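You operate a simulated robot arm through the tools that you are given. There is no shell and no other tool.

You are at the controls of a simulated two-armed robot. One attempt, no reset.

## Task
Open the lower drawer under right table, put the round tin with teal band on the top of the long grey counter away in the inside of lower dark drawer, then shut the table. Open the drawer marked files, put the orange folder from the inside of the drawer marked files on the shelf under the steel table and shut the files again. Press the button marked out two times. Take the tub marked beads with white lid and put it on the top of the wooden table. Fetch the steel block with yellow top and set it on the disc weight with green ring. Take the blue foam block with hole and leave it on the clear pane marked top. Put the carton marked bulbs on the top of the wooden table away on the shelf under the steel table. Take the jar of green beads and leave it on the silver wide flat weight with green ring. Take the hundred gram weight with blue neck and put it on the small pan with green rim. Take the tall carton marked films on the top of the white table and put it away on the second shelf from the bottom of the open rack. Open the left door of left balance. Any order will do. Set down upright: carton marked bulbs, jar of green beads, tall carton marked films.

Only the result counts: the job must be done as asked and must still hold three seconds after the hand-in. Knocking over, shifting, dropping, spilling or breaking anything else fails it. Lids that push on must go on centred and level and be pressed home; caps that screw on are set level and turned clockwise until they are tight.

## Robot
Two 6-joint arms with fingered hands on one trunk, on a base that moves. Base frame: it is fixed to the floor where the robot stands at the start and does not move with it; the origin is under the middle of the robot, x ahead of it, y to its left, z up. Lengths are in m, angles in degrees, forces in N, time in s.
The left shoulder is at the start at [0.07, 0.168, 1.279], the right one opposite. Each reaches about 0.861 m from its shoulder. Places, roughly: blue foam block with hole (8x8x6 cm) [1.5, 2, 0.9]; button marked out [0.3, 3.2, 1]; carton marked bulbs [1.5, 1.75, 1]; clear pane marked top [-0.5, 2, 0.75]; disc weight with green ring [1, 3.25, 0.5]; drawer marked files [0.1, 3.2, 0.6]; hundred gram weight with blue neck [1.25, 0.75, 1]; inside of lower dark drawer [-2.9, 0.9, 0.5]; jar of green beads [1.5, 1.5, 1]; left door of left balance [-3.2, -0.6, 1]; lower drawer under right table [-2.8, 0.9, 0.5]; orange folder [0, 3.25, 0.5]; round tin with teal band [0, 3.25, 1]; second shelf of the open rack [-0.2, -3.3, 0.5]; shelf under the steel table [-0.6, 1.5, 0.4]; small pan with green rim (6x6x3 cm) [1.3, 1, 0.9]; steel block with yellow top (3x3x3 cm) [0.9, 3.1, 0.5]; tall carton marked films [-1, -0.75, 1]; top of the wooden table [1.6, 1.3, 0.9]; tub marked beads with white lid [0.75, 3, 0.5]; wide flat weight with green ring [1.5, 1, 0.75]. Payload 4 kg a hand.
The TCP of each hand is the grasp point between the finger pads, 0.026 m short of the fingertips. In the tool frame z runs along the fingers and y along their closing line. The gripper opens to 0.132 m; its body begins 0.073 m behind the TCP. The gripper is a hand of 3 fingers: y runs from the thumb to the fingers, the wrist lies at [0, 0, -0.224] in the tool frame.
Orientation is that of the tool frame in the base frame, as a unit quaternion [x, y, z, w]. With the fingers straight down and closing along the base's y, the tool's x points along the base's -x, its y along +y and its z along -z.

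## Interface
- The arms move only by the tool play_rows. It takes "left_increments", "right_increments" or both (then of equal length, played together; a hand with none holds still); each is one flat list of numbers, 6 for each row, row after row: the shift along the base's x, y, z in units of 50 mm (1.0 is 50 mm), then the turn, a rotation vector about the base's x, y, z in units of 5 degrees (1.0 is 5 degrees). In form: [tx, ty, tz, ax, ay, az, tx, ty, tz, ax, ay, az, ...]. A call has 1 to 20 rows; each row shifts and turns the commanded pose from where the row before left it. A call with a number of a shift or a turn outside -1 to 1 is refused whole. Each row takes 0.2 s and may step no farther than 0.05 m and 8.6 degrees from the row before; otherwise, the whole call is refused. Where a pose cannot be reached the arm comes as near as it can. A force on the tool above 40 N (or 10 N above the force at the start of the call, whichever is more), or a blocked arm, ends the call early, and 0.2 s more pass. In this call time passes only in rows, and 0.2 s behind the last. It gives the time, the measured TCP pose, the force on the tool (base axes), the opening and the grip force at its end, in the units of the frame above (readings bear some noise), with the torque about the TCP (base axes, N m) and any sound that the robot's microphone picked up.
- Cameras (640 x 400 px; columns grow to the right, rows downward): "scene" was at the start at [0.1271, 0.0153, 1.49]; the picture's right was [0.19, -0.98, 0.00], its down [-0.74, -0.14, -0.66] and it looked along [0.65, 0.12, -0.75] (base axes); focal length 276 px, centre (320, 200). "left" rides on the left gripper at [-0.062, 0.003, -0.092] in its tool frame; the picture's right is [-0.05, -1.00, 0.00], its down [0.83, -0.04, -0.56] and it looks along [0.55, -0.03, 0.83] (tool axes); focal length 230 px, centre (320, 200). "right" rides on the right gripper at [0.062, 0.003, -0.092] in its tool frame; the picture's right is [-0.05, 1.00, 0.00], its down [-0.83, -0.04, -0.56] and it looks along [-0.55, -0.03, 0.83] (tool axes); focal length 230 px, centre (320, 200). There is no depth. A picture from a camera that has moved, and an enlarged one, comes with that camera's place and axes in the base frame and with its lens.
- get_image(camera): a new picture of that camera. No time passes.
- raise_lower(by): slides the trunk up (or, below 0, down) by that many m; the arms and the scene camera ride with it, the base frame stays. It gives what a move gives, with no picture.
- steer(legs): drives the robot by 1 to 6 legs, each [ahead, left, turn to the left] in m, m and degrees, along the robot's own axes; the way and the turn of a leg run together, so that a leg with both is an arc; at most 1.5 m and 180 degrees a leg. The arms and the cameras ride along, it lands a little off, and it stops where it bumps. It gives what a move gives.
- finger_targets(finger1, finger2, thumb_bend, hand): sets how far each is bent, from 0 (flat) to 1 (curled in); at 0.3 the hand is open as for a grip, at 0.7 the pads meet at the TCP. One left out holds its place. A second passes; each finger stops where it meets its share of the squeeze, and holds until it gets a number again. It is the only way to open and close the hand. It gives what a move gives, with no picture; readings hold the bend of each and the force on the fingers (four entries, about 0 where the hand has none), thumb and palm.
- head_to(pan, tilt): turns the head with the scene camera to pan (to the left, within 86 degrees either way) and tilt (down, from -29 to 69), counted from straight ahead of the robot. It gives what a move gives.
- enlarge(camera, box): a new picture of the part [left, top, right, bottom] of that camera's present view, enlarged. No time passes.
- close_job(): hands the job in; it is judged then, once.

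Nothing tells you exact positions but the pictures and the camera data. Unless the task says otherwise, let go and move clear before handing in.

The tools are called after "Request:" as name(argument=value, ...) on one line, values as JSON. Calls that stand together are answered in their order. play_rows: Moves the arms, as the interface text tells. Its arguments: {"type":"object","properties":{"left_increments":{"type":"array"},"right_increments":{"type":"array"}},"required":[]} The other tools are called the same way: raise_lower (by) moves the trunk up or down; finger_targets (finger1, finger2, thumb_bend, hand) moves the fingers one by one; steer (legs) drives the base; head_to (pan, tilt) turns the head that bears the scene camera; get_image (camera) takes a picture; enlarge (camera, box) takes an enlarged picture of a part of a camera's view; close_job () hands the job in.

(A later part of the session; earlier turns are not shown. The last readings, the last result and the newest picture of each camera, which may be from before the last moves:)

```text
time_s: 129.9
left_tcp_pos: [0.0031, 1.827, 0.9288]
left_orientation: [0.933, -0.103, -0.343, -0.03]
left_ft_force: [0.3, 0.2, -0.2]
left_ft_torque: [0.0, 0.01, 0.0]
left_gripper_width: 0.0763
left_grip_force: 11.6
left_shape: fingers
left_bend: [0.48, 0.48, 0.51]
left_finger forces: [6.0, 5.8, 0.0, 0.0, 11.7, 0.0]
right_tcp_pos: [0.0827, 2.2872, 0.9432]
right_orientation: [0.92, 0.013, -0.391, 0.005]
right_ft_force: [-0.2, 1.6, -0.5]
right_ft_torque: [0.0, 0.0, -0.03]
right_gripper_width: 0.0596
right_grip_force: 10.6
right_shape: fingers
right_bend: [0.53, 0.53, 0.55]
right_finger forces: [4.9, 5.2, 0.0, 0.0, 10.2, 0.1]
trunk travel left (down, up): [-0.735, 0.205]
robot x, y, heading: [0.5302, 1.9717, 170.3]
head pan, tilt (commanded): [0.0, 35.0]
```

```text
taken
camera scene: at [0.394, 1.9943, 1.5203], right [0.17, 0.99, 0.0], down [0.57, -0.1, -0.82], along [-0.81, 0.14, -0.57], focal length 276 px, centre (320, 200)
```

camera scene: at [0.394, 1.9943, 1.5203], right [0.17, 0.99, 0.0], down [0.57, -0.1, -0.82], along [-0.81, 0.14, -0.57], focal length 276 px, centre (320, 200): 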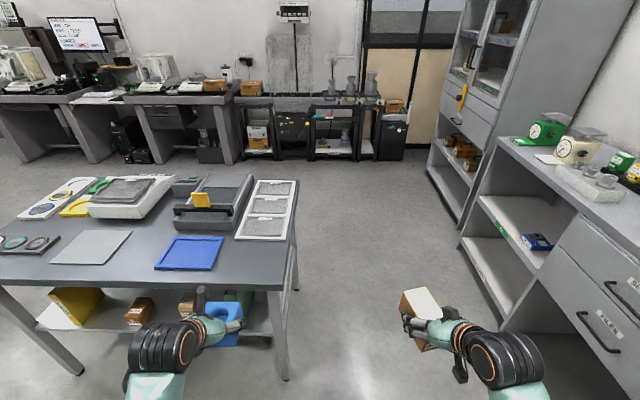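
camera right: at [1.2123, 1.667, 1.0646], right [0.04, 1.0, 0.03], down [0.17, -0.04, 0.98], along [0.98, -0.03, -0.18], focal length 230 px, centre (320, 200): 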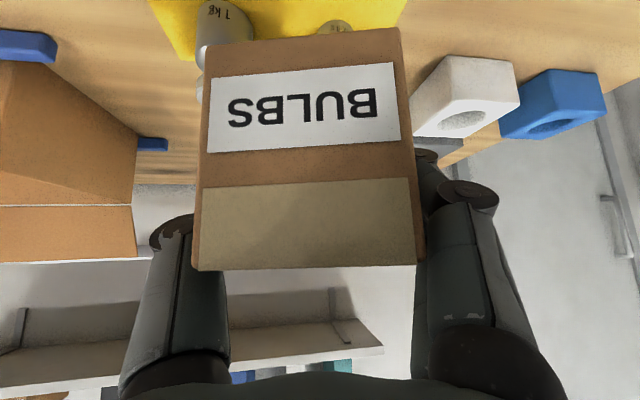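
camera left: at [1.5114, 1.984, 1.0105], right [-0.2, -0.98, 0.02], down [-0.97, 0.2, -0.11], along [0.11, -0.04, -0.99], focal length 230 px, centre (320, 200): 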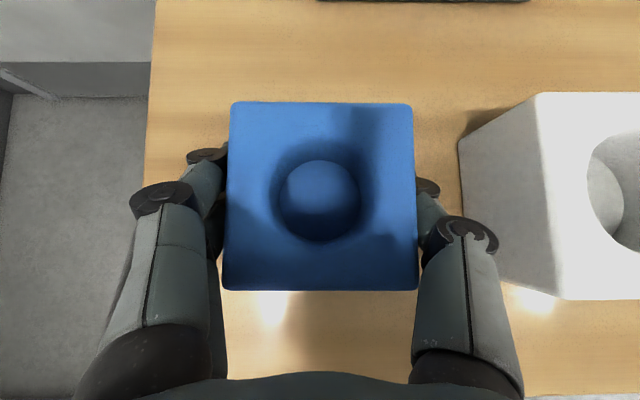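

Using the lowered view I can triangulate the table height; zooming on the frame and the table corner.

Request:
enlarge(camera="scene", box=[220, 170, 320, 300])

```text
3.08 times, centred on (270, 235) of scene
camera zoom: at [0.394, 1.9943, 1.5203], right [0.17, 0.99, 0.0], down [0.57, -0.1, -0.82], along [-0.81, 0.14, -0.57], focal length 850 px, centre (474, 92)
```

zoom: 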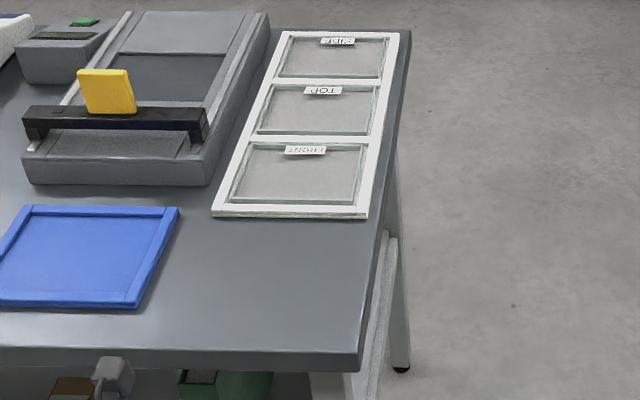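

The TOP pane centre comes to about (−0.626, 1.939). Driving up to the table's edge.

Request:
steer(legs=[[0.37, 0.03, 0]])

Request:
head_to(pan=10, tilt=45)

Request:
get_image(camera="scene")

Request:
get_image(camera="left")

```text
time_s: 132.3
left_tcp_pos: [-0.3713, 1.8583, 0.9284]
left_orientation: [0.933, -0.103, -0.343, -0.03]
left_ft_force: [0.8, -0.7, -0.1]
left_ft_torque: [0.03, 0.0, 0.0]
left_gripper_width: 0.0761
left_grip_force: 11.5
left_shape: fingers
left_bend: [0.48, 0.48, 0.51]
left_finger forces: [6.0, 5.8, 0.1, 0.0, 11.7, 0.1]
right_tcp_pos: [-0.2898, 2.3179, 0.9453]
right_orientation: [0.92, 0.014, -0.391, 0.004]
right_ft_force: [-0.7, 0.4, 0.2]
right_ft_torque: [0.01, -0.02, -0.02]
right_gripper_width: 0.0594
right_grip_force: 10.9
right_shape: fingers
right_bend: [0.53, 0.53, 0.55]
right_finger forces: [4.9, 5.2, 0.0, 0.0, 10.2, 0.0]
trunk travel left (down, up): [-0.735, 0.205]
robot x, y, heading: [0.1589, 2.003, 170.6]
head pan, tilt (commanded): [0.0, 35.0]
```

```text
time_s: 133.0
left_tcp_pos: [-0.3709, 1.8588, 0.9281]
left_orientation: [0.933, -0.103, -0.343, -0.03]
left_ft_force: [1.0, 0.1, -0.1]
left_ft_torque: [-0.01, 0.02, 0.03]
left_gripper_width: 0.0763
left_grip_force: 11.6
left_shape: fingers
left_bend: [0.48, 0.48, 0.51]
left_finger forces: [5.9, 5.8, 0.0, 0.1, 11.7, 0.0]
right_tcp_pos: [-0.2919, 2.3188, 0.9434]
right_orientation: [0.92, 0.014, -0.391, 0.004]
right_ft_force: [-0.3, 0.5, -1.1]
right_ft_torque: [0.03, -0.01, -0.01]
right_gripper_width: 0.0594
right_grip_force: 10.0
right_shape: fingers
right_bend: [0.53, 0.53, 0.55]
right_finger forces: [4.9, 5.2, 0.1, 0.0, 10.2, 0.0]
trunk travel left (down, up): [-0.735, 0.205]
robot x, y, heading: [0.1575, 2.0024, 170.5]
head pan, tilt (commanded): [10.0, 45.0]
```

```text
taken
camera scene: at [0.0257, 2.0112, 1.5054], right [-0.01, 1.0, 0.0], down [0.71, 0.01, -0.71], along [-0.71, -0.01, -0.71], focal length 276 px, centre (320, 200)
```

scene: 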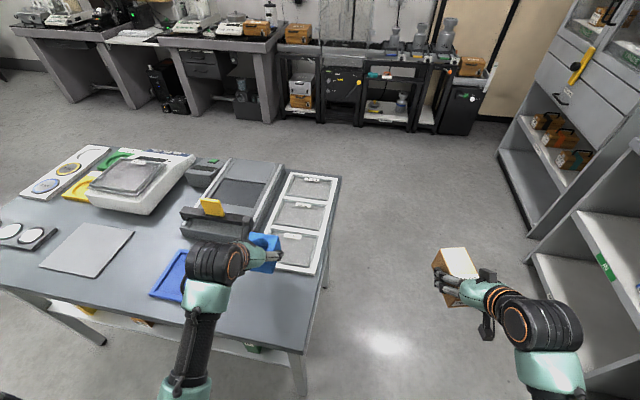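

```text
taken
camera left: at [-0.3583, 1.8541, 1.0385], right [0.17, 0.98, 0.02], down [0.98, -0.17, -0.11], along [-0.11, 0.04, -0.99], focal length 230 px, centre (320, 200)
```

left: 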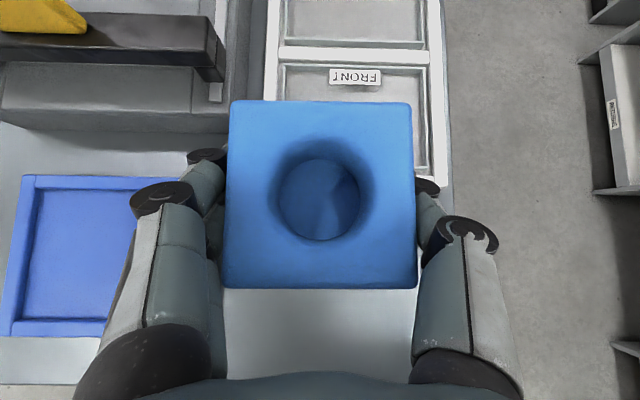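

The FRONT/TOP divider is at (−0.551, 1.935), so TOP's centre is about (−0.622, 1.942). Moving the block over it at a safe height, then inching the base in and lowering the trunk.

Request:
play_rows(left_increments=[-0.6, 0.1, 0.7, 0, 0, 0, -0.7, 0.3, 0.6, 0, 0, 0, -0.85, 0.3, 0.4, 0, 0, 0, -0.85, 0.35, 0.3, 0, 0, 0, -0.9, 0.4, 0, 0, 0, 0])

Request:
steer(legs=[[0.05, 0, 0]])

Request:
raise_lower(by=-0.1)

Request:
get_image(camera="left")

Request:
get_image(camera="scene")

```text
time_s: 134.2
left_tcp_pos: [-0.5654, 1.9324, 1.0256]
left_orientation: [0.934, -0.103, -0.342, -0.03]
left_ft_force: [0.1, 0.1, 0.0]
left_ft_torque: [-0.04, -0.01, 0.03]
left_gripper_width: 0.0761
left_grip_force: 11.6
left_shape: fingers
left_bend: [0.48, 0.48, 0.51]
left_finger forces: [5.9, 5.8, 0.0, 0.0, 11.7, 0.0]
right_tcp_pos: [-0.2931, 2.3195, 0.9423]
right_orientation: [0.92, 0.014, -0.39, 0.005]
right_ft_force: [-0.9, 0.4, -0.7]
right_ft_torque: [0.04, -0.02, 0.03]
right_gripper_width: 0.0593
right_grip_force: 10.3
right_shape: fingers
right_bend: [0.53, 0.53, 0.55]
right_finger forces: [4.9, 5.1, 0.1, 0.0, 10.2, 0.0]
trunk travel left (down, up): [-0.735, 0.205]
robot x, y, heading: [0.1546, 2.0045, 170.7]
head pan, tilt (commanded): [10.0, 45.0]
```

```text
time_s: 135.2
left_tcp_pos: [-0.6113, 1.9391, 1.0291]
left_orientation: [0.933, -0.103, -0.344, -0.03]
left_ft_force: [0.1, -0.5, -0.3]
left_ft_torque: [-0.02, 0.0, 0.01]
left_gripper_width: 0.0762
left_grip_force: 11.8
left_shape: fingers
left_bend: [0.48, 0.48, 0.51]
left_finger forces: [6.0, 5.8, 0.0, 0.0, 11.8, 0.0]
right_tcp_pos: [-0.3371, 2.327, 0.9464]
right_orientation: [0.92, 0.013, -0.392, 0.004]
right_ft_force: [0.5, 0.6, -1.0]
right_ft_torque: [-0.01, 0.0, 0.03]
right_gripper_width: 0.0596
right_grip_force: 10.3
right_shape: fingers
right_bend: [0.53, 0.53, 0.55]
right_finger forces: [4.9, 5.2, 0.0, 0.0, 10.2, 0.0]
trunk travel left (down, up): [-0.735, 0.205]
robot x, y, heading: [0.1107, 2.0119, 170.5]
head pan, tilt (commanded): [10.0, 45.0]
```

```text
time_s: 136.5
left_tcp_pos: [-0.6143, 1.941, 0.9275]
left_orientation: [0.933, -0.103, -0.342, -0.03]
left_ft_force: [0.7, 0.8, -0.6]
left_ft_torque: [-0.01, 0.01, 0.0]
left_gripper_width: 0.0761
left_grip_force: 11.6
left_shape: fingers
left_bend: [0.48, 0.48, 0.51]
left_finger forces: [6.1, 5.8, 0.0, 0.0, 11.8, 0.1]
right_tcp_pos: [-0.3397, 2.3266, 0.8436]
right_orientation: [0.92, 0.013, -0.391, 0.004]
right_ft_force: [0.4, -0.3, -0.7]
right_ft_torque: [0.0, 0.0, 0.0]
right_gripper_width: 0.0596
right_grip_force: 10.9
right_shape: fingers
right_bend: [0.53, 0.53, 0.55]
right_finger forces: [4.8, 5.2, 0.0, 0.0, 10.1, 0.0]
trunk travel left (down, up): [-0.635, 0.305]
robot x, y, heading: [0.1099, 2.0103, 170.3]
head pan, tilt (commanded): [10.0, 45.0]
```

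```text
taken
camera left: at [-0.601, 1.9358, 1.0372], right [0.17, 0.98, 0.02], down [0.98, -0.17, -0.11], along [-0.11, 0.04, -0.99], focal length 230 px, centre (320, 200)
```

left: 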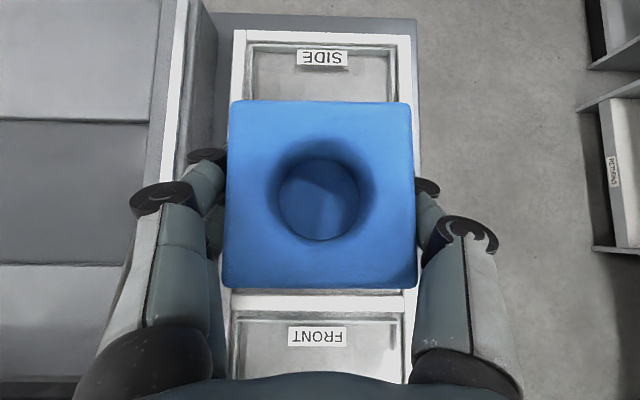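

```text
taken
camera scene: at [-0.0228, 2.0192, 1.4055], right [-0.01, 1.0, 0.0], down [0.71, 0.01, -0.71], along [-0.71, -0.01, -0.71], focal length 276 px, centre (320, 200)
```

scene: 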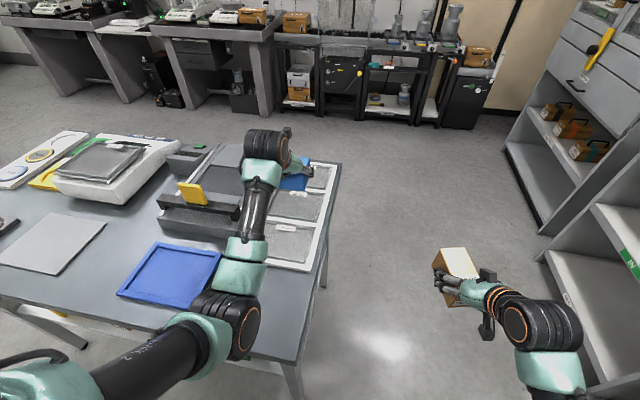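

The frame top is near z ≈ 0.812 and the TOP pane's centre at about (−0.599, 1.942). Shifting back 17 mm and descending.

Request:
play_rows(left_increments=[0.33, 0.0, -0.3, 0, 0, 0, 0, 0, -0.6, 0, 0, 0])

Request:
get_image(camera="left")

```text
time_s: 137.1
left_tcp_pos: [-0.5967, 1.939, 0.8805]
left_orientation: [0.933, -0.103, -0.342, -0.03]
left_ft_force: [0.4, 0.5, 0.1]
left_ft_torque: [-0.01, 0.0, -0.02]
left_gripper_width: 0.076
left_grip_force: 12.2
left_shape: fingers
left_bend: [0.48, 0.48, 0.51]
left_finger forces: [5.9, 5.6, 0.0, 0.0, 11.7, 0.1]
right_tcp_pos: [-0.3407, 2.3264, 0.8432]
right_orientation: [0.921, 0.013, -0.39, 0.004]
right_ft_force: [-0.9, 0.1, -1.4]
right_ft_torque: [0.0, 0.0, 0.0]
right_gripper_width: 0.0595
right_grip_force: 9.5
right_shape: fingers
right_bend: [0.53, 0.53, 0.55]
right_finger forces: [4.9, 5.1, 0.0, 0.1, 10.2, 0.0]
trunk travel left (down, up): [-0.635, 0.305]
robot x, y, heading: [0.1048, 2.008, 170.6]
head pan, tilt (commanded): [10.0, 45.0]
```

```text
taken
camera left: at [-0.585, 1.9351, 0.9911], right [0.17, 0.98, 0.02], down [0.98, -0.17, -0.11], along [-0.11, 0.04, -0.99], focal length 230 px, centre (320, 200)
```

left: 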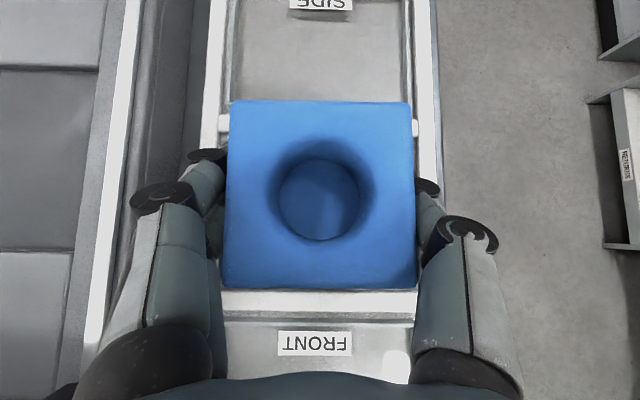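

Centred between the TOP pane's bars. Lowering until contact.

Request:
play_rows(left_increments=[0, 0, -0.3, 0, 0, 0])

Request:
play_rows(left_increments=[0, 0, -0.1, 0, 0, 0])

Request:
play_rows(left_increments=[0, 0, -0.08, 0, 0, 0])

```text
time_s: 137.5
left_tcp_pos: [-0.5963, 1.9392, 0.8665]
left_orientation: [0.933, -0.103, -0.344, -0.03]
left_ft_force: [-0.2, 0.9, 0.2]
left_ft_torque: [0.02, 0.03, 0.0]
left_gripper_width: 0.0759
left_grip_force: 11.7
left_shape: fingers
left_bend: [0.48, 0.48, 0.51]
left_finger forces: [6.0, 5.7, 0.0, 0.1, 11.7, 0.1]
right_tcp_pos: [-0.3402, 2.3251, 0.844]
right_orientation: [0.92, 0.014, -0.391, 0.005]
right_ft_force: [-0.1, 0.4, -1.8]
right_ft_torque: [0.0, -0.02, 0.01]
right_gripper_width: 0.0593
right_grip_force: 9.4
right_shape: fingers
right_bend: [0.53, 0.53, 0.55]
right_finger forces: [4.9, 5.2, 0.0, 0.1, 10.2, 0.0]
trunk travel left (down, up): [-0.635, 0.305]
robot x, y, heading: [0.108, 2.0108, 170.5]
head pan, tilt (commanded): [10.0, 45.0]
```

```text
time_s: 137.9
left_tcp_pos: [-0.5952, 1.9389, 0.8607]
left_orientation: [0.933, -0.103, -0.343, -0.029]
left_ft_force: [0.1, -0.7, -0.4]
left_ft_torque: [0.0, 0.01, -0.02]
left_gripper_width: 0.0762
left_grip_force: 11.6
left_shape: fingers
left_bend: [0.48, 0.48, 0.51]
left_finger forces: [6.0, 5.6, 0.1, 0.0, 11.7, 0.0]
right_tcp_pos: [-0.339, 2.3267, 0.8427]
right_orientation: [0.92, 0.014, -0.391, 0.005]
right_ft_force: [-0.3, -0.3, -1.2]
right_ft_torque: [0.01, -0.03, 0.01]
right_gripper_width: 0.0595
right_grip_force: 10.0
right_shape: fingers
right_bend: [0.53, 0.53, 0.55]
right_finger forces: [4.8, 5.2, 0.0, 0.0, 10.2, 0.0]
trunk travel left (down, up): [-0.635, 0.305]
robot x, y, heading: [0.105, 2.0078, 170.6]
head pan, tilt (commanded): [10.0, 45.0]
```

```text
time_s: 138.3
left_tcp_pos: [-0.5957, 1.9408, 0.8578]
left_orientation: [0.933, -0.103, -0.342, -0.029]
left_ft_force: [-0.2, -0.1, -0.1]
left_ft_torque: [0.03, 0.02, -0.01]
left_gripper_width: 0.0761
left_grip_force: 11.7
left_shape: fingers
left_bend: [0.48, 0.48, 0.51]
left_finger forces: [5.9, 5.8, 0.0, 0.0, 11.7, 0.1]
right_tcp_pos: [-0.3401, 2.3269, 0.8441]
right_orientation: [0.92, 0.013, -0.391, 0.004]
right_ft_force: [0.0, 0.6, -1.0]
right_ft_torque: [-0.03, -0.02, 0.02]
right_gripper_width: 0.0595
right_grip_force: 10.7
right_shape: fingers
right_bend: [0.53, 0.53, 0.55]
right_finger forces: [4.9, 5.2, 0.1, 0.0, 10.1, 0.0]
trunk travel left (down, up): [-0.635, 0.305]
robot x, y, heading: [0.1054, 2.0117, 170.5]
head pan, tilt (commanded): [10.0, 45.0]
```

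No contact yet; continuing gently (it's glass).

Request:
play_rows(left_increments=[0, 0, -0.08, 0, 0, 0])

Request:
play_rows(left_increments=[0, 0, -0.08, 0, 0, 0])

Request:
play_rows(left_increments=[0, 0, -0.06, 0, 0, 0])

Request:
get_image(camera="left")

```text
time_s: 138.7
left_tcp_pos: [-0.5966, 1.9418, 0.8559]
left_orientation: [0.933, -0.103, -0.345, -0.03]
left_ft_force: [-0.1, 0.3, 3.0]
left_ft_torque: [-0.15, 0.02, 0.02]
left_gripper_width: 0.0765
left_grip_force: 12.0
left_shape: fingers
left_bend: [0.48, 0.48, 0.51]
left_finger forces: [6.1, 6.4, 0.0, 0.1, 12.1, 0.0]
right_tcp_pos: [-0.3392, 2.3265, 0.8447]
right_orientation: [0.92, 0.014, -0.391, 0.004]
right_ft_force: [0.0, -1.0, -0.1]
right_ft_torque: [0.0, -0.02, -0.01]
right_gripper_width: 0.0596
right_grip_force: 10.5
right_shape: fingers
right_bend: [0.53, 0.53, 0.55]
right_finger forces: [4.9, 5.1, 0.1, 0.0, 10.2, 0.1]
trunk travel left (down, up): [-0.635, 0.305]
robot x, y, heading: [0.1115, 2.0098, 170.6]
head pan, tilt (commanded): [10.0, 45.0]
```

```text
time_s: 139.1
left_tcp_pos: [-0.5969, 1.9403, 0.8547]
left_orientation: [0.932, -0.102, -0.347, -0.029]
left_ft_force: [0.0, -0.4, 15.8]
left_ft_torque: [-0.1, 0.12, 0.0]
left_gripper_width: 0.076
left_grip_force: 12.4
left_shape: fingers
left_bend: [0.48, 0.48, 0.52]
left_finger forces: [6.3, 7.4, 0.0, 0.0, 12.4, 0.1]
right_tcp_pos: [-0.3376, 2.3254, 0.8456]
right_orientation: [0.92, 0.014, -0.392, 0.005]
right_ft_force: [-0.4, 0.2, -1.4]
right_ft_torque: [-0.02, 0.0, 0.02]
right_gripper_width: 0.0595
right_grip_force: 10.1
right_shape: fingers
right_bend: [0.53, 0.53, 0.55]
right_finger forces: [4.9, 5.2, 0.1, 0.0, 10.2, 0.0]
trunk travel left (down, up): [-0.635, 0.305]
robot x, y, heading: [0.1063, 2.0136, 170.4]
head pan, tilt (commanded): [10.0, 45.0]
```

```text
time_s: 139.5
left_tcp_pos: [-0.5963, 1.9412, 0.8538]
left_orientation: [0.931, -0.103, -0.349, -0.03]
left_ft_force: [-1.6, 0.1, 25.5]
left_ft_torque: [-0.08, 0.19, 0.0]
left_gripper_width: 0.0759
left_grip_force: 13.8
left_shape: fingers
left_bend: [0.48, 0.49, 0.52]
left_finger forces: [6.5, 8.2, 0.1, 0.0, 12.7, 0.0]
right_tcp_pos: [-0.3378, 2.3258, 0.8453]
right_orientation: [0.92, 0.014, -0.392, 0.005]
right_ft_force: [-0.8, 0.7, -1.6]
right_ft_torque: [-0.04, 0.02, 0.02]
right_gripper_width: 0.0596
right_grip_force: 10.2
right_shape: fingers
right_bend: [0.53, 0.53, 0.55]
right_finger forces: [4.9, 5.3, 0.1, 0.1, 10.3, 0.0]
trunk travel left (down, up): [-0.635, 0.305]
robot x, y, heading: [0.1059, 2.0082, 170.2]
head pan, tilt (commanded): [10.0, 45.0]
```

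```text
taken
camera left: at [-0.5826, 1.9361, 0.9641], right [0.17, 0.98, 0.02], down [0.98, -0.17, -0.13], along [-0.12, 0.04, -0.99], focal length 230 px, centre (320, 200)
```

left: 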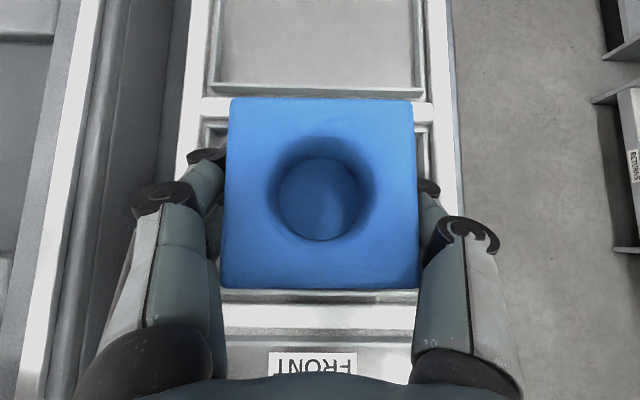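

Contact reached (I overshot the press slightly; no sound of breakage). Relieving the pressure first, then releasing.

Request:
play_rows(left_increments=[0, 0, 0.16, 0, 0, 0])

Request:
finger_targets(hand="left", finger1=0.4, finger2=0.4, thumb_bend=0.4)

Request:
get_image(camera="left")

```text
time_s: 139.9
left_tcp_pos: [-0.5959, 1.9394, 0.8545]
left_orientation: [0.933, -0.103, -0.343, -0.03]
left_ft_force: [-4.8, 1.0, 12.2]
left_ft_torque: [-0.08, 0.22, 0.0]
left_gripper_width: 0.076
left_grip_force: 12.8
left_shape: fingers
left_bend: [0.48, 0.49, 0.52]
left_finger forces: [6.3, 6.7, 0.1, 0.0, 12.8, 0.1]
right_tcp_pos: [-0.3383, 2.3254, 0.8438]
right_orientation: [0.921, 0.014, -0.39, 0.004]
right_ft_force: [0.5, 0.5, -2.2]
right_ft_torque: [0.03, 0.03, 0.0]
right_gripper_width: 0.0591
right_grip_force: 9.7
right_shape: fingers
right_bend: [0.53, 0.53, 0.55]
right_finger forces: [4.9, 5.1, 0.1, 0.0, 10.2, 0.0]
trunk travel left (down, up): [-0.635, 0.305]
robot x, y, heading: [0.11, 2.0104, 170.7]
head pan, tilt (commanded): [10.0, 45.0]
```

```text
time_s: 140.9
left_tcp_pos: [-0.5984, 1.9393, 0.8538]
left_orientation: [0.933, -0.103, -0.343, -0.03]
left_ft_force: [1.1, -0.9, -1.1]
left_ft_torque: [0.01, -0.02, 0.02]
left_gripper_width: 0.1011
left_grip_force: 0.1
left_shape: fingers
left_bend: [0.4, 0.4, 0.4]
left_finger forces: [0.0, 0.0, 0.0, 0.1, 0.0, 0.0]
right_tcp_pos: [-0.3407, 2.3277, 0.8429]
right_orientation: [0.92, 0.014, -0.391, 0.005]
right_ft_force: [0.6, 0.5, -1.0]
right_ft_torque: [0.02, 0.03, -0.02]
right_gripper_width: 0.0594
right_grip_force: 10.0
right_shape: fingers
right_bend: [0.53, 0.53, 0.55]
right_finger forces: [4.9, 5.2, 0.0, 0.0, 10.2, 0.0]
trunk travel left (down, up): [-0.635, 0.305]
robot x, y, heading: [0.1066, 2.0085, 170.7]
head pan, tilt (commanded): [10.0, 45.0]
```

```text
taken
camera left: at [-0.5846, 1.936, 0.9646], right [0.17, 0.98, 0.02], down [0.98, -0.17, -0.11], along [-0.11, 0.04, -0.99], focal length 230 px, centre (320, 200)
```

left: 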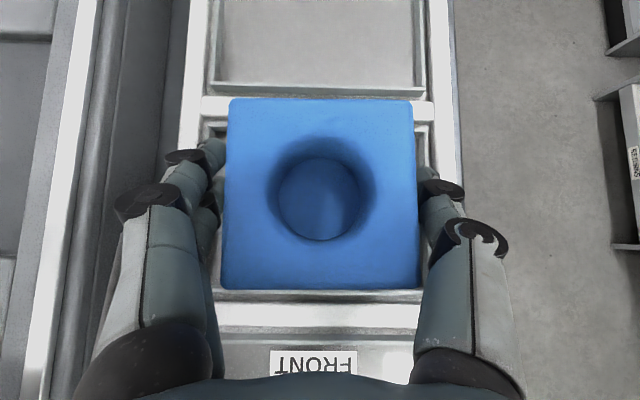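

Released cleanly. Backing the left hand out along its axis and checking the placement.

Request:
play_rows(left_increments=[0.3, -0.05, 0.37, 0, 0, 0, 0.6, -0.1, 0.72, 0, 0, 0, 0.6, -0.1, 0.72, 0, 0, 0, 0.6, -0.1, 0.72, 0, 0, 0, 0.9, -0.15, 0.3, 0, 0, 0, 0.9, -0.15, 0, 0, 0, 0, 0.9, -0.15, 0, 0, 0, 0])

Request:
get_image(camera="scene")

Request:
enlarge(camera="scene", box=[240, 150, 360, 280])

```text
time_s: 142.3
left_tcp_pos: [-0.4485, 1.855, 1.0467]
left_orientation: [0.909, -0.101, -0.399, 0.058]
left_ft_force: [-1.7, -0.3, 0.0]
left_ft_torque: [0.01, 0.0, -0.01]
left_gripper_width: 0.1011
left_grip_force: 0.1
left_shape: fingers
left_bend: [0.4, 0.4, 0.4]
left_finger forces: [0.1, 0.0, 0.0, 0.1, 0.0, 0.1]
left hand out of reach, approached as far as the arm can: row 6
right_tcp_pos: [-0.3397, 2.3245, 0.843]
right_orientation: [0.921, 0.013, -0.39, 0.004]
right_ft_force: [-0.5, 0.3, -1.4]
right_ft_torque: [0.02, -0.02, 0.0]
right_gripper_width: 0.0593
right_grip_force: 10.0
right_shape: fingers
right_bend: [0.53, 0.53, 0.55]
right_finger forces: [4.9, 5.2, 0.0, 0.0, 10.2, 0.0]
trunk travel left (down, up): [-0.635, 0.305]
robot x, y, heading: [0.1083, 2.0106, 170.4]
head pan, tilt (commanded): [10.0, 45.0]
stopped in row 6 (left hand): the arm was blocked; the commanded pose is now the measured one
```

```text
taken
camera scene: at [-0.0223, 2.019, 1.4055], right [-0.01, 1.0, 0.0], down [0.71, 0.01, -0.71], along [-0.71, -0.01, -0.71], focal length 276 px, centre (320, 200)
```

scene: 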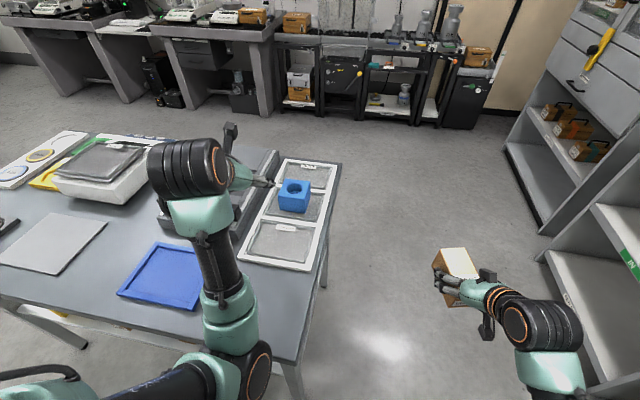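

```text
3.08 times, centred on (300, 215) of scene
camera zoom: at [-0.0223, 2.019, 1.4055], right [-0.01, 1.0, 0.0], down [0.71, 0.01, -0.71], along [-0.71, -0.01, -0.71], focal length 850 px, centre (382, 154)
```

zoom: 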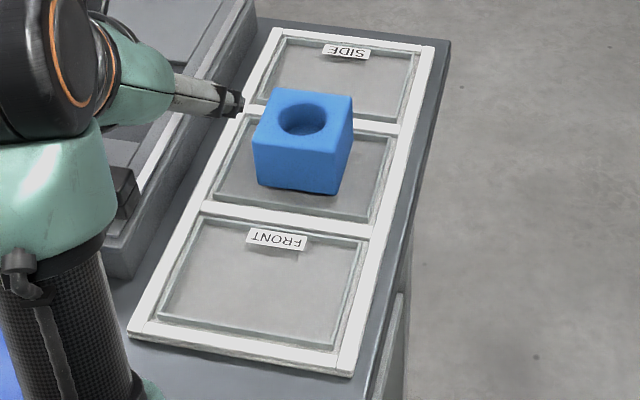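

The foam block is on the TOP pane. Now I'll drive round to the south end of the steel table for the carton: back off, then south along the aisle.

Request:
steer(legs=[[-0.4, 0, 0], [0, 1.5, 0], [0, 0.4, 0]])

Request:
head_to(pan=0, tilt=30)

Request:
get_image(camera="scene")

```text
time_s: 154.0
left_tcp_pos: [-0.3616, -0.1084, 1.0436]
left_orientation: [0.91, -0.098, -0.4, 0.058]
left_ft_force: [0.2, 0.2, -0.2]
left_ft_torque: [-0.01, 0.0, -0.02]
left_gripper_width: 0.1014
left_grip_force: 0.0
left_shape: fingers
left_bend: [0.4, 0.4, 0.4]
left_finger forces: [0.0, 0.1, 0.1, 0.1, 0.0, 0.1]
right_tcp_pos: [-0.2554, 0.3614, 0.8437]
right_orientation: [0.921, 0.017, -0.39, 0.006]
right_ft_force: [0.1, 0.2, -1.5]
right_ft_torque: [-0.05, -0.01, 0.01]
right_gripper_width: 0.0596
right_grip_force: 9.9
right_shape: fingers
right_bend: [0.53, 0.53, 0.55]
right_finger forces: [4.8, 5.2, 0.1, 0.1, 10.2, 0.0]
trunk travel left (down, up): [-0.635, 0.305]
robot x, y, heading: [0.1943, 0.0498, 170.8]
head pan, tilt (commanded): [10.0, 45.0]
```

```text
time_s: 154.8
left_tcp_pos: [-0.3611, -0.1082, 1.0442]
left_orientation: [0.91, -0.099, -0.399, 0.058]
left_ft_force: [0.7, 0.4, 0.2]
left_ft_torque: [-0.01, 0.03, 0.0]
left_gripper_width: 0.1012
left_grip_force: 0.1
left_shape: fingers
left_bend: [0.4, 0.4, 0.4]
left_finger forces: [0.1, 0.0, 0.1, 0.1, 0.0, 0.0]
right_tcp_pos: [-0.255, 0.3624, 0.8436]
right_orientation: [0.921, 0.016, -0.389, 0.005]
right_ft_force: [-0.9, 0.5, -2.0]
right_ft_torque: [0.01, 0.0, 0.02]
right_gripper_width: 0.0596
right_grip_force: 9.9
right_shape: fingers
right_bend: [0.53, 0.53, 0.55]
right_finger forces: [4.8, 5.3, 0.0, 0.0, 10.2, 0.0]
trunk travel left (down, up): [-0.635, 0.305]
robot x, y, heading: [0.1948, 0.0465, 171.1]
head pan, tilt (commanded): [0.0, 30.0]
```

```text
taken
camera scene: at [0.0551, 0.0729, 1.428], right [0.16, 0.99, 0.0], down [0.49, -0.08, -0.87], along [-0.85, 0.14, -0.5], focal length 276 px, centre (320, 200)
```

scene: 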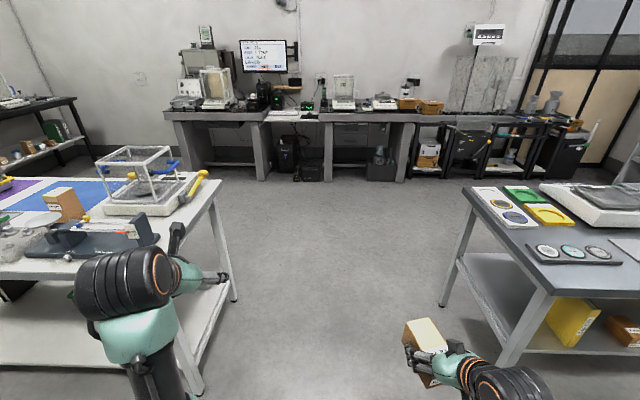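

I'm in the gap between the steel table (right) and the white table (left). The shelf's south-west part looks free. Easing right a little, then forward along the gap.

Request:
steer(legs=[[0, -0.08, 0], [1.3, 0, 0]])

Request:
steer(legs=[[0, 0, -91.5]])

Request:
get_image(camera="scene")

```text
time_s: 161.9
left_tcp_pos: [-1.6157, 0.1895, 1.0442]
left_orientation: [0.909, -0.104, -0.399, 0.057]
left_ft_force: [-0.6, 0.1, -0.2]
left_ft_torque: [0.01, 0.01, 0.01]
left_gripper_width: 0.1015
left_grip_force: 0.0
left_shape: fingers
left_bend: [0.4, 0.4, 0.4]
left_finger forces: [0.0, 0.0, 0.1, 0.0, 0.0, 0.0]
right_tcp_pos: [-1.5038, 0.6593, 0.8436]
right_orientation: [0.921, 0.011, -0.39, 0.003]
right_ft_force: [0.5, 1.0, -1.4]
right_ft_torque: [-0.01, -0.01, 0.02]
right_gripper_width: 0.0595
right_grip_force: 10.0
right_shape: fingers
right_bend: [0.53, 0.53, 0.55]
right_finger forces: [4.9, 5.3, 0.1, 0.0, 10.2, 0.0]
trunk travel left (down, up): [-0.635, 0.305]
robot x, y, heading: [-1.0598, 0.3436, 169.9]
head pan, tilt (commanded): [0.0, 30.0]
```

```text
time_s: 166.2
left_tcp_pos: [-1.1855, 0.9023, 1.0453]
left_orientation: [-0.554, 0.728, 0.317, 0.249]
left_ft_force: [-0.1, 0.3, 0.7]
left_ft_torque: [0.0, -0.02, 0.0]
left_gripper_width: 0.1013
left_grip_force: 0.1
left_shape: fingers
left_bend: [0.4, 0.4, 0.4]
left_finger forces: [0.1, 0.0, 0.1, 0.0, 0.0, 0.0]
right_tcp_pos: [-0.7215, 0.772, 0.8443]
right_orientation: [-0.645, 0.657, 0.272, 0.279]
right_ft_force: [0.2, 0.1, -1.7]
right_ft_torque: [0.03, -0.03, 0.0]
right_gripper_width: 0.0594
right_grip_force: 10.4
right_shape: fingers
right_bend: [0.53, 0.53, 0.55]
right_finger forces: [4.8, 5.2, 0.0, 0.0, 10.0, 0.1]
trunk travel left (down, up): [-0.635, 0.305]
robot x, y, heading: [-1.0574, 0.3465, 77.6]
head pan, tilt (commanded): [0.0, 30.0]
```

```text
taken
camera scene: at [-1.0274, 0.4784, 1.4281], right [0.98, -0.21, 0.0], down [-0.11, -0.49, -0.87], along [0.18, 0.85, -0.5], focal length 276 px, centre (320, 200)
```

scene: 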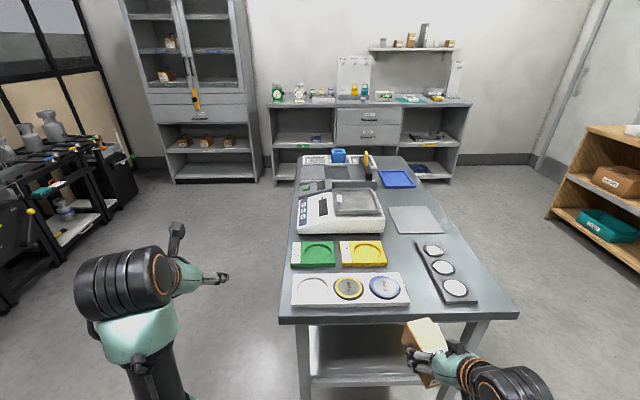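

Facing the steel table's south end; its shelf's south-west part is empty. Lowering the trunk to bring the carton to shelf height.

Request:
raise_lower(by=-0.34)

Request:
get_image(camera="right")

Request:
get_image(camera="scene")

```text
time_s: 169.5
left_tcp_pos: [-1.1863, 0.9024, 0.7038]
left_orientation: [-0.554, 0.728, 0.317, 0.25]
left_ft_force: [-0.5, -0.4, 0.0]
left_ft_torque: [-0.03, -0.02, 0.03]
left_gripper_width: 0.1009
left_grip_force: 0.0
left_shape: fingers
left_bend: [0.4, 0.4, 0.4]
left_finger forces: [0.0, 0.0, 0.1, 0.0, 0.0, 0.0]
right_tcp_pos: [-0.7219, 0.771, 0.5049]
right_orientation: [-0.645, 0.657, 0.272, 0.279]
right_ft_force: [0.2, -0.4, -1.1]
right_ft_torque: [-0.03, -0.03, -0.01]
right_gripper_width: 0.0594
right_grip_force: 10.3
right_shape: fingers
right_bend: [0.53, 0.53, 0.55]
right_finger forces: [4.9, 5.0, 0.0, 0.0, 10.0, 0.1]
trunk travel left (down, up): [-0.295, 0.645]
robot x, y, heading: [-1.056, 0.3453, 77.8]
head pan, tilt (commanded): [0.0, 30.0]
```

```text
taken
camera right: at [-0.7276, 0.662, 0.523], right [-1.0, 0.06, 0.03], down [0.04, 0.18, 0.98], along [0.05, 0.98, -0.18], focal length 230 px, centre (320, 200)
```

right: 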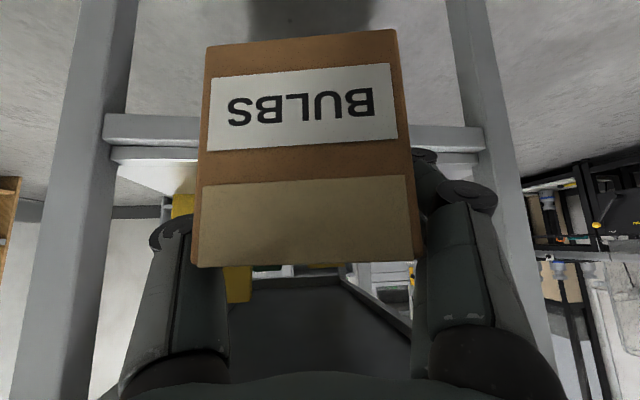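

```text
taken
camera scene: at [-1.0275, 0.4783, 1.0881], right [0.98, -0.21, 0.0], down [-0.11, -0.49, -0.87], along [0.18, 0.85, -0.5], focal length 276 px, centre (320, 200)
```

scene: 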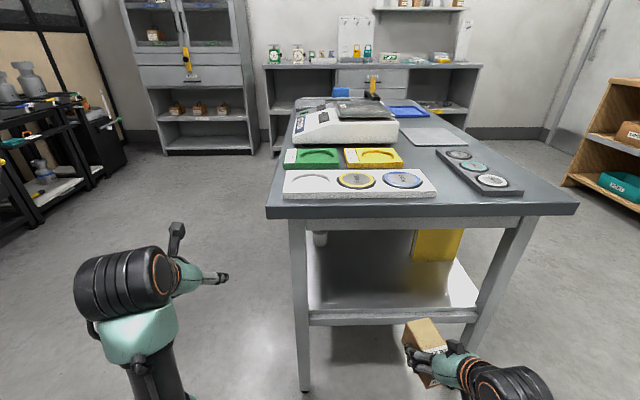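

The shelf and its end rail are at about z ≈ 0.40–0.42; the carton's bottom is at 0.457, so it clears. Rolling 15 cm in and looking again.

Request:
steer(legs=[[0.15, 0, 0]])

Request:
play_rows(right_increments=[-0.5, 0.6, 0, 0, 0, 0, -0.5, 0.7, 0, 0, 0, 0])

Request:
get_image(camera="right")

Request:
get_image(camera="scene")

```text
time_s: 170.9
left_tcp_pos: [-1.1572, 1.0473, 0.7051]
left_orientation: [-0.554, 0.728, 0.317, 0.249]
left_ft_force: [0.4, 0.1, -0.4]
left_ft_torque: [-0.02, -0.03, 0.0]
left_gripper_width: 0.1015
left_grip_force: 0.0
left_shape: fingers
left_bend: [0.4, 0.4, 0.4]
left_finger forces: [0.0, 0.0, 0.0, 0.0, 0.0, 0.1]
right_tcp_pos: [-0.6899, 0.9169, 0.5029]
right_orientation: [-0.646, 0.656, 0.273, 0.279]
right_ft_force: [-0.5, -0.5, -0.4]
right_ft_torque: [0.0, -0.03, 0.0]
right_gripper_width: 0.0593
right_grip_force: 10.3
right_shape: fingers
right_bend: [0.53, 0.53, 0.55]
right_finger forces: [4.8, 5.1, 0.0, 0.1, 10.0, 0.1]
trunk travel left (down, up): [-0.295, 0.645]
robot x, y, heading: [-1.0234, 0.4815, 77.9]
head pan, tilt (commanded): [0.0, 30.0]
```

```text
time_s: 171.5
left_tcp_pos: [-1.1556, 1.047, 0.7049]
left_orientation: [-0.554, 0.728, 0.317, 0.249]
left_ft_force: [0.2, 0.4, 0.2]
left_ft_torque: [0.01, 0.01, 0.0]
left_gripper_width: 0.1013
left_grip_force: 0.0
left_shape: fingers
left_bend: [0.4, 0.4, 0.4]
left_finger forces: [0.0, 0.0, 0.1, 0.0, 0.0, 0.0]
right_tcp_pos: [-0.742, 0.9812, 0.5038]
right_orientation: [-0.645, 0.657, 0.271, 0.279]
right_ft_force: [0.3, 0.1, -1.6]
right_ft_torque: [-0.02, 0.02, 0.03]
right_gripper_width: 0.0591
right_grip_force: 10.7
right_shape: fingers
right_bend: [0.53, 0.53, 0.55]
right_finger forces: [4.7, 5.1, 0.1, 0.0, 9.9, 0.0]
trunk travel left (down, up): [-0.295, 0.645]
robot x, y, heading: [-1.0292, 0.4847, 77.9]
head pan, tilt (commanded): [0.0, 30.0]
```

```text
taken
camera right: at [-0.7483, 0.8719, 0.5231], right [-1.0, 0.05, 0.03], down [0.04, 0.18, 0.98], along [0.05, 0.98, -0.18], focal length 230 px, centre (320, 200)
```

right: 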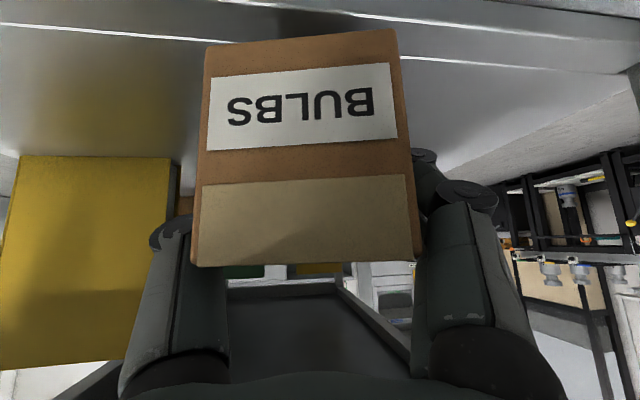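

```text
taken
camera scene: at [-0.9968, 0.6224, 1.088], right [0.98, -0.21, 0.0], down [-0.11, -0.49, -0.87], along [0.18, 0.85, -0.5], focal length 276 px, centre (320, 200)
```

scene: 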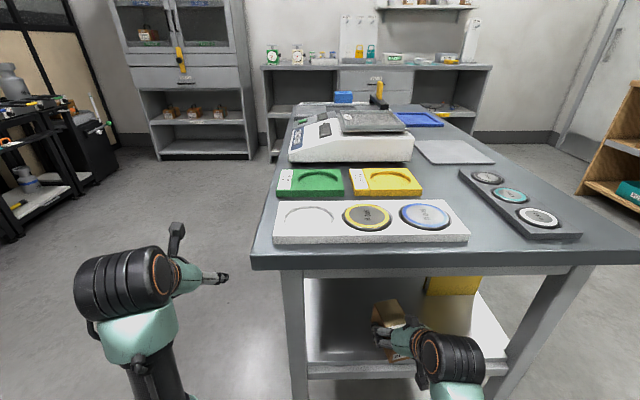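

The carton is just entering over the shelf edge; the yellow folder is well to the east. Continuing inward, slightly lower.

Request:
play_rows(right_increments=[-0.08, 0.8, 0, 0, 0, 0, -0.08, 0.8, -0.2, 0, 0, 0, -0.1, 0.7, -0.2, 0, 0, 0])

Request:
get_image(camera="right")

Request:
enlarge(camera="scene", box=[240, 230, 540, 400])

```text
time_s: 172.3
left_tcp_pos: [-1.1571, 1.047, 0.704]
left_orientation: [-0.555, 0.728, 0.318, 0.249]
left_ft_force: [-0.3, -0.8, 0.1]
left_ft_torque: [0.03, -0.03, 0.0]
left_gripper_width: 0.1011
left_grip_force: 0.1
left_shape: fingers
left_bend: [0.4, 0.4, 0.4]
left_finger forces: [0.0, 0.0, 0.0, 0.0, 0.1, 0.1]
right_tcp_pos: [-0.745, 1.0931, 0.4779]
right_orientation: [-0.647, 0.659, 0.26, 0.283]
right_ft_force: [0.2, -0.3, -1.7]
right_ft_torque: [-0.02, 0.01, -0.01]
right_gripper_width: 0.0592
right_grip_force: 10.4
right_shape: fingers
right_bend: [0.53, 0.53, 0.55]
right_finger forces: [4.9, 5.2, 0.0, 0.0, 10.2, 0.0]
trunk travel left (down, up): [-0.295, 0.645]
robot x, y, heading: [-1.0255, 0.4838, 77.7]
head pan, tilt (commanded): [0.0, 30.0]
```

```text
taken
camera right: at [-0.7519, 0.9838, 0.4984], right [-1.0, 0.06, 0.01], down [0.03, 0.19, 0.98], along [0.06, 0.98, -0.19], focal length 230 px, centre (320, 200)
```

right: 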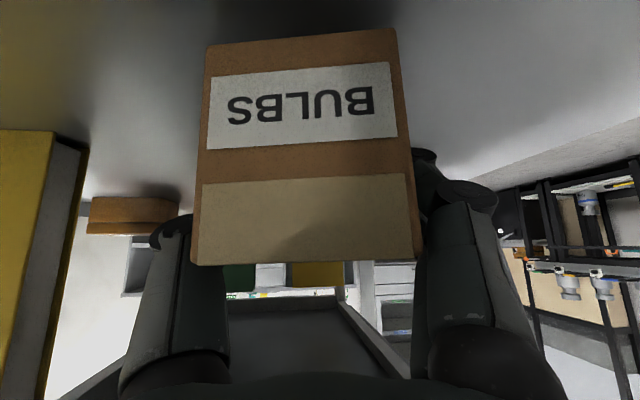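

```text
2.13 times, centred on (390, 315) of scene
camera zoom: at [-0.9966, 0.6224, 1.088], right [0.98, -0.21, 0.0], down [-0.11, -0.49, -0.87], along [0.18, 0.85, -0.5], focal length 590 px, centre (171, -45)
```

zoom: 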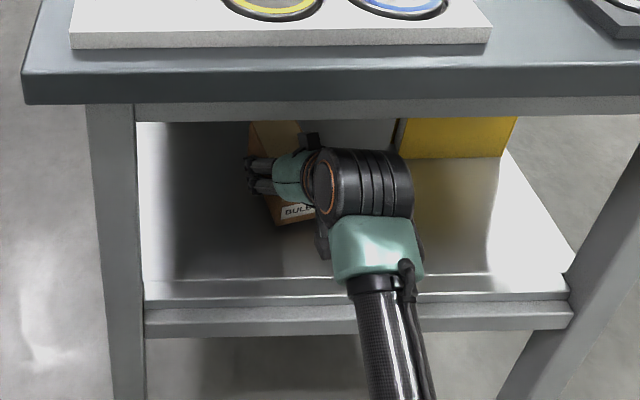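

The carton is well inside the shelf. Lowering step by step.

Request:
play_rows(right_increments=[0, 0.1, -0.16, 0, 0, 0])

Request:
play_rows(right_increments=[0, 0, -0.12, 0, 0, 0])

```text
time_s: 172.7
left_tcp_pos: [-1.1566, 1.047, 0.7036]
left_orientation: [-0.555, 0.728, 0.317, 0.249]
left_ft_force: [-1.0, 0.2, -1.2]
left_ft_torque: [0.0, -0.01, -0.01]
left_gripper_width: 0.1014
left_grip_force: 0.1
left_shape: fingers
left_bend: [0.4, 0.4, 0.4]
left_finger forces: [0.0, 0.0, 0.1, 0.0, 0.0, 0.0]
right_tcp_pos: [-0.747, 1.1007, 0.473]
right_orientation: [-0.646, 0.658, 0.265, 0.283]
right_ft_force: [-0.4, 0.1, -1.1]
right_ft_torque: [0.02, -0.03, 0.01]
right_gripper_width: 0.0593
right_grip_force: 10.2
right_shape: fingers
right_bend: [0.53, 0.53, 0.55]
right_finger forces: [4.9, 5.3, 0.0, 0.1, 10.2, 0.1]
trunk travel left (down, up): [-0.295, 0.645]
robot x, y, heading: [-1.0251, 0.4817, 78.0]
head pan, tilt (commanded): [0.0, 30.0]
```

```text
time_s: 173.1
left_tcp_pos: [-1.1552, 1.0469, 0.7044]
left_orientation: [-0.555, 0.728, 0.318, 0.249]
left_ft_force: [-0.3, 0.2, 0.1]
left_ft_torque: [-0.04, 0.0, 0.0]
left_gripper_width: 0.1013
left_grip_force: 0.1
left_shape: fingers
left_bend: [0.4, 0.4, 0.4]
left_finger forces: [0.1, 0.0, 0.0, 0.0, 0.0, 0.1]
right_tcp_pos: [-0.7482, 1.1021, 0.4711]
right_orientation: [-0.646, 0.656, 0.269, 0.284]
right_ft_force: [0.1, 0.6, -2.0]
right_ft_torque: [0.01, 0.0, 0.0]
right_gripper_width: 0.0591
right_grip_force: 10.2
right_shape: fingers
right_bend: [0.53, 0.53, 0.55]
right_finger forces: [4.8, 5.3, 0.1, 0.0, 10.2, 0.1]
trunk travel left (down, up): [-0.295, 0.645]
robot x, y, heading: [-1.027, 0.4824, 77.9]
head pan, tilt (commanded): [0.0, 30.0]
```

The arm is near its reach limit here, so I'll use the trunk for the last bit of lowering.

Request:
raise_lower(by=-0.012)

Request:
get_image(camera="right")

```text
time_s: 173.7
left_tcp_pos: [-1.1555, 1.0461, 0.6936]
left_orientation: [-0.554, 0.727, 0.319, 0.251]
left_ft_force: [-0.4, 0.5, 1.6]
left_ft_torque: [0.02, 0.0, 0.0]
left_gripper_width: 0.1012
left_grip_force: 0.0
left_shape: fingers
left_bend: [0.4, 0.4, 0.4]
left_finger forces: [0.0, 0.0, 0.0, 0.0, 0.0, 0.0]
right_tcp_pos: [-0.7495, 1.1025, 0.4628]
right_orientation: [-0.644, 0.655, 0.27, 0.287]
right_ft_force: [0.8, 1.9, 16.3]
right_ft_torque: [0.03, 0.07, 0.1]
right_gripper_width: 0.059
right_grip_force: 12.7
right_shape: fingers
right_bend: [0.54, 0.54, 0.56]
right_finger forces: [5.9, 5.5, 0.0, 0.1, 14.1, 0.0]
trunk travel left (down, up): [-0.283, 0.657]
robot x, y, heading: [-1.0284, 0.4842, 77.8]
head pan, tilt (commanded): [0.0, 30.0]
```

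```text
taken
camera right: at [-0.7551, 0.9925, 0.481], right [-1.0, 0.06, 0.02], down [0.03, 0.17, 0.99], along [0.05, 0.98, -0.17], focal length 230 px, centre (320, 200)
```

right: 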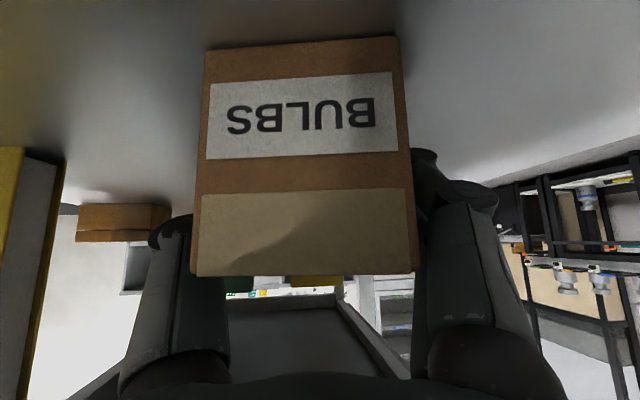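

The carton rests on the shelf (contact felt, shelf z ≈ 0.415). Releasing it.

Request:
finger_targets(hand="right", finger1=0.4, finger2=0.4, thumb_bend=0.4)

Request:
get_image(camera="right")

```text
time_s: 174.7
left_tcp_pos: [-1.1557, 1.0459, 0.692]
left_orientation: [-0.555, 0.727, 0.318, 0.249]
left_ft_force: [0.5, -0.6, 0.1]
left_ft_torque: [0.0, -0.02, 0.02]
left_gripper_width: 0.1012
left_grip_force: 0.1
left_shape: fingers
left_bend: [0.4, 0.4, 0.4]
left_finger forces: [0.0, 0.0, 0.0, 0.0, 0.1, 0.0]
right_tcp_pos: [-0.7489, 1.1015, 0.4572]
right_orientation: [-0.647, 0.656, 0.268, 0.283]
right_ft_force: [-1.1, 1.2, -0.1]
right_ft_torque: [-0.03, -0.02, 0.0]
right_gripper_width: 0.1013
right_grip_force: 0.5
right_shape: fingers
right_bend: [0.4, 0.4, 0.4]
right_finger forces: [0.0, 0.0, 0.1, 0.0, 0.4, 0.0]
trunk travel left (down, up): [-0.283, 0.657]
robot x, y, heading: [-1.0258, 0.4841, 77.9]
head pan, tilt (commanded): [0.0, 30.0]
```

```text
taken
camera right: at [-0.7552, 0.9919, 0.4771], right [-1.0, 0.06, 0.02], down [0.03, 0.18, 0.98], along [0.05, 0.98, -0.18], focal length 230 px, centre (320, 200)
```

right: 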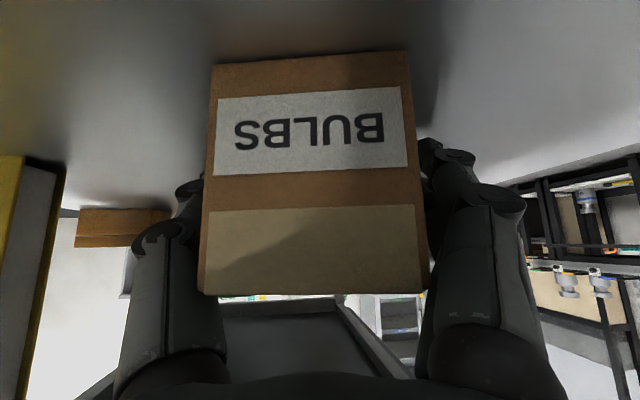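

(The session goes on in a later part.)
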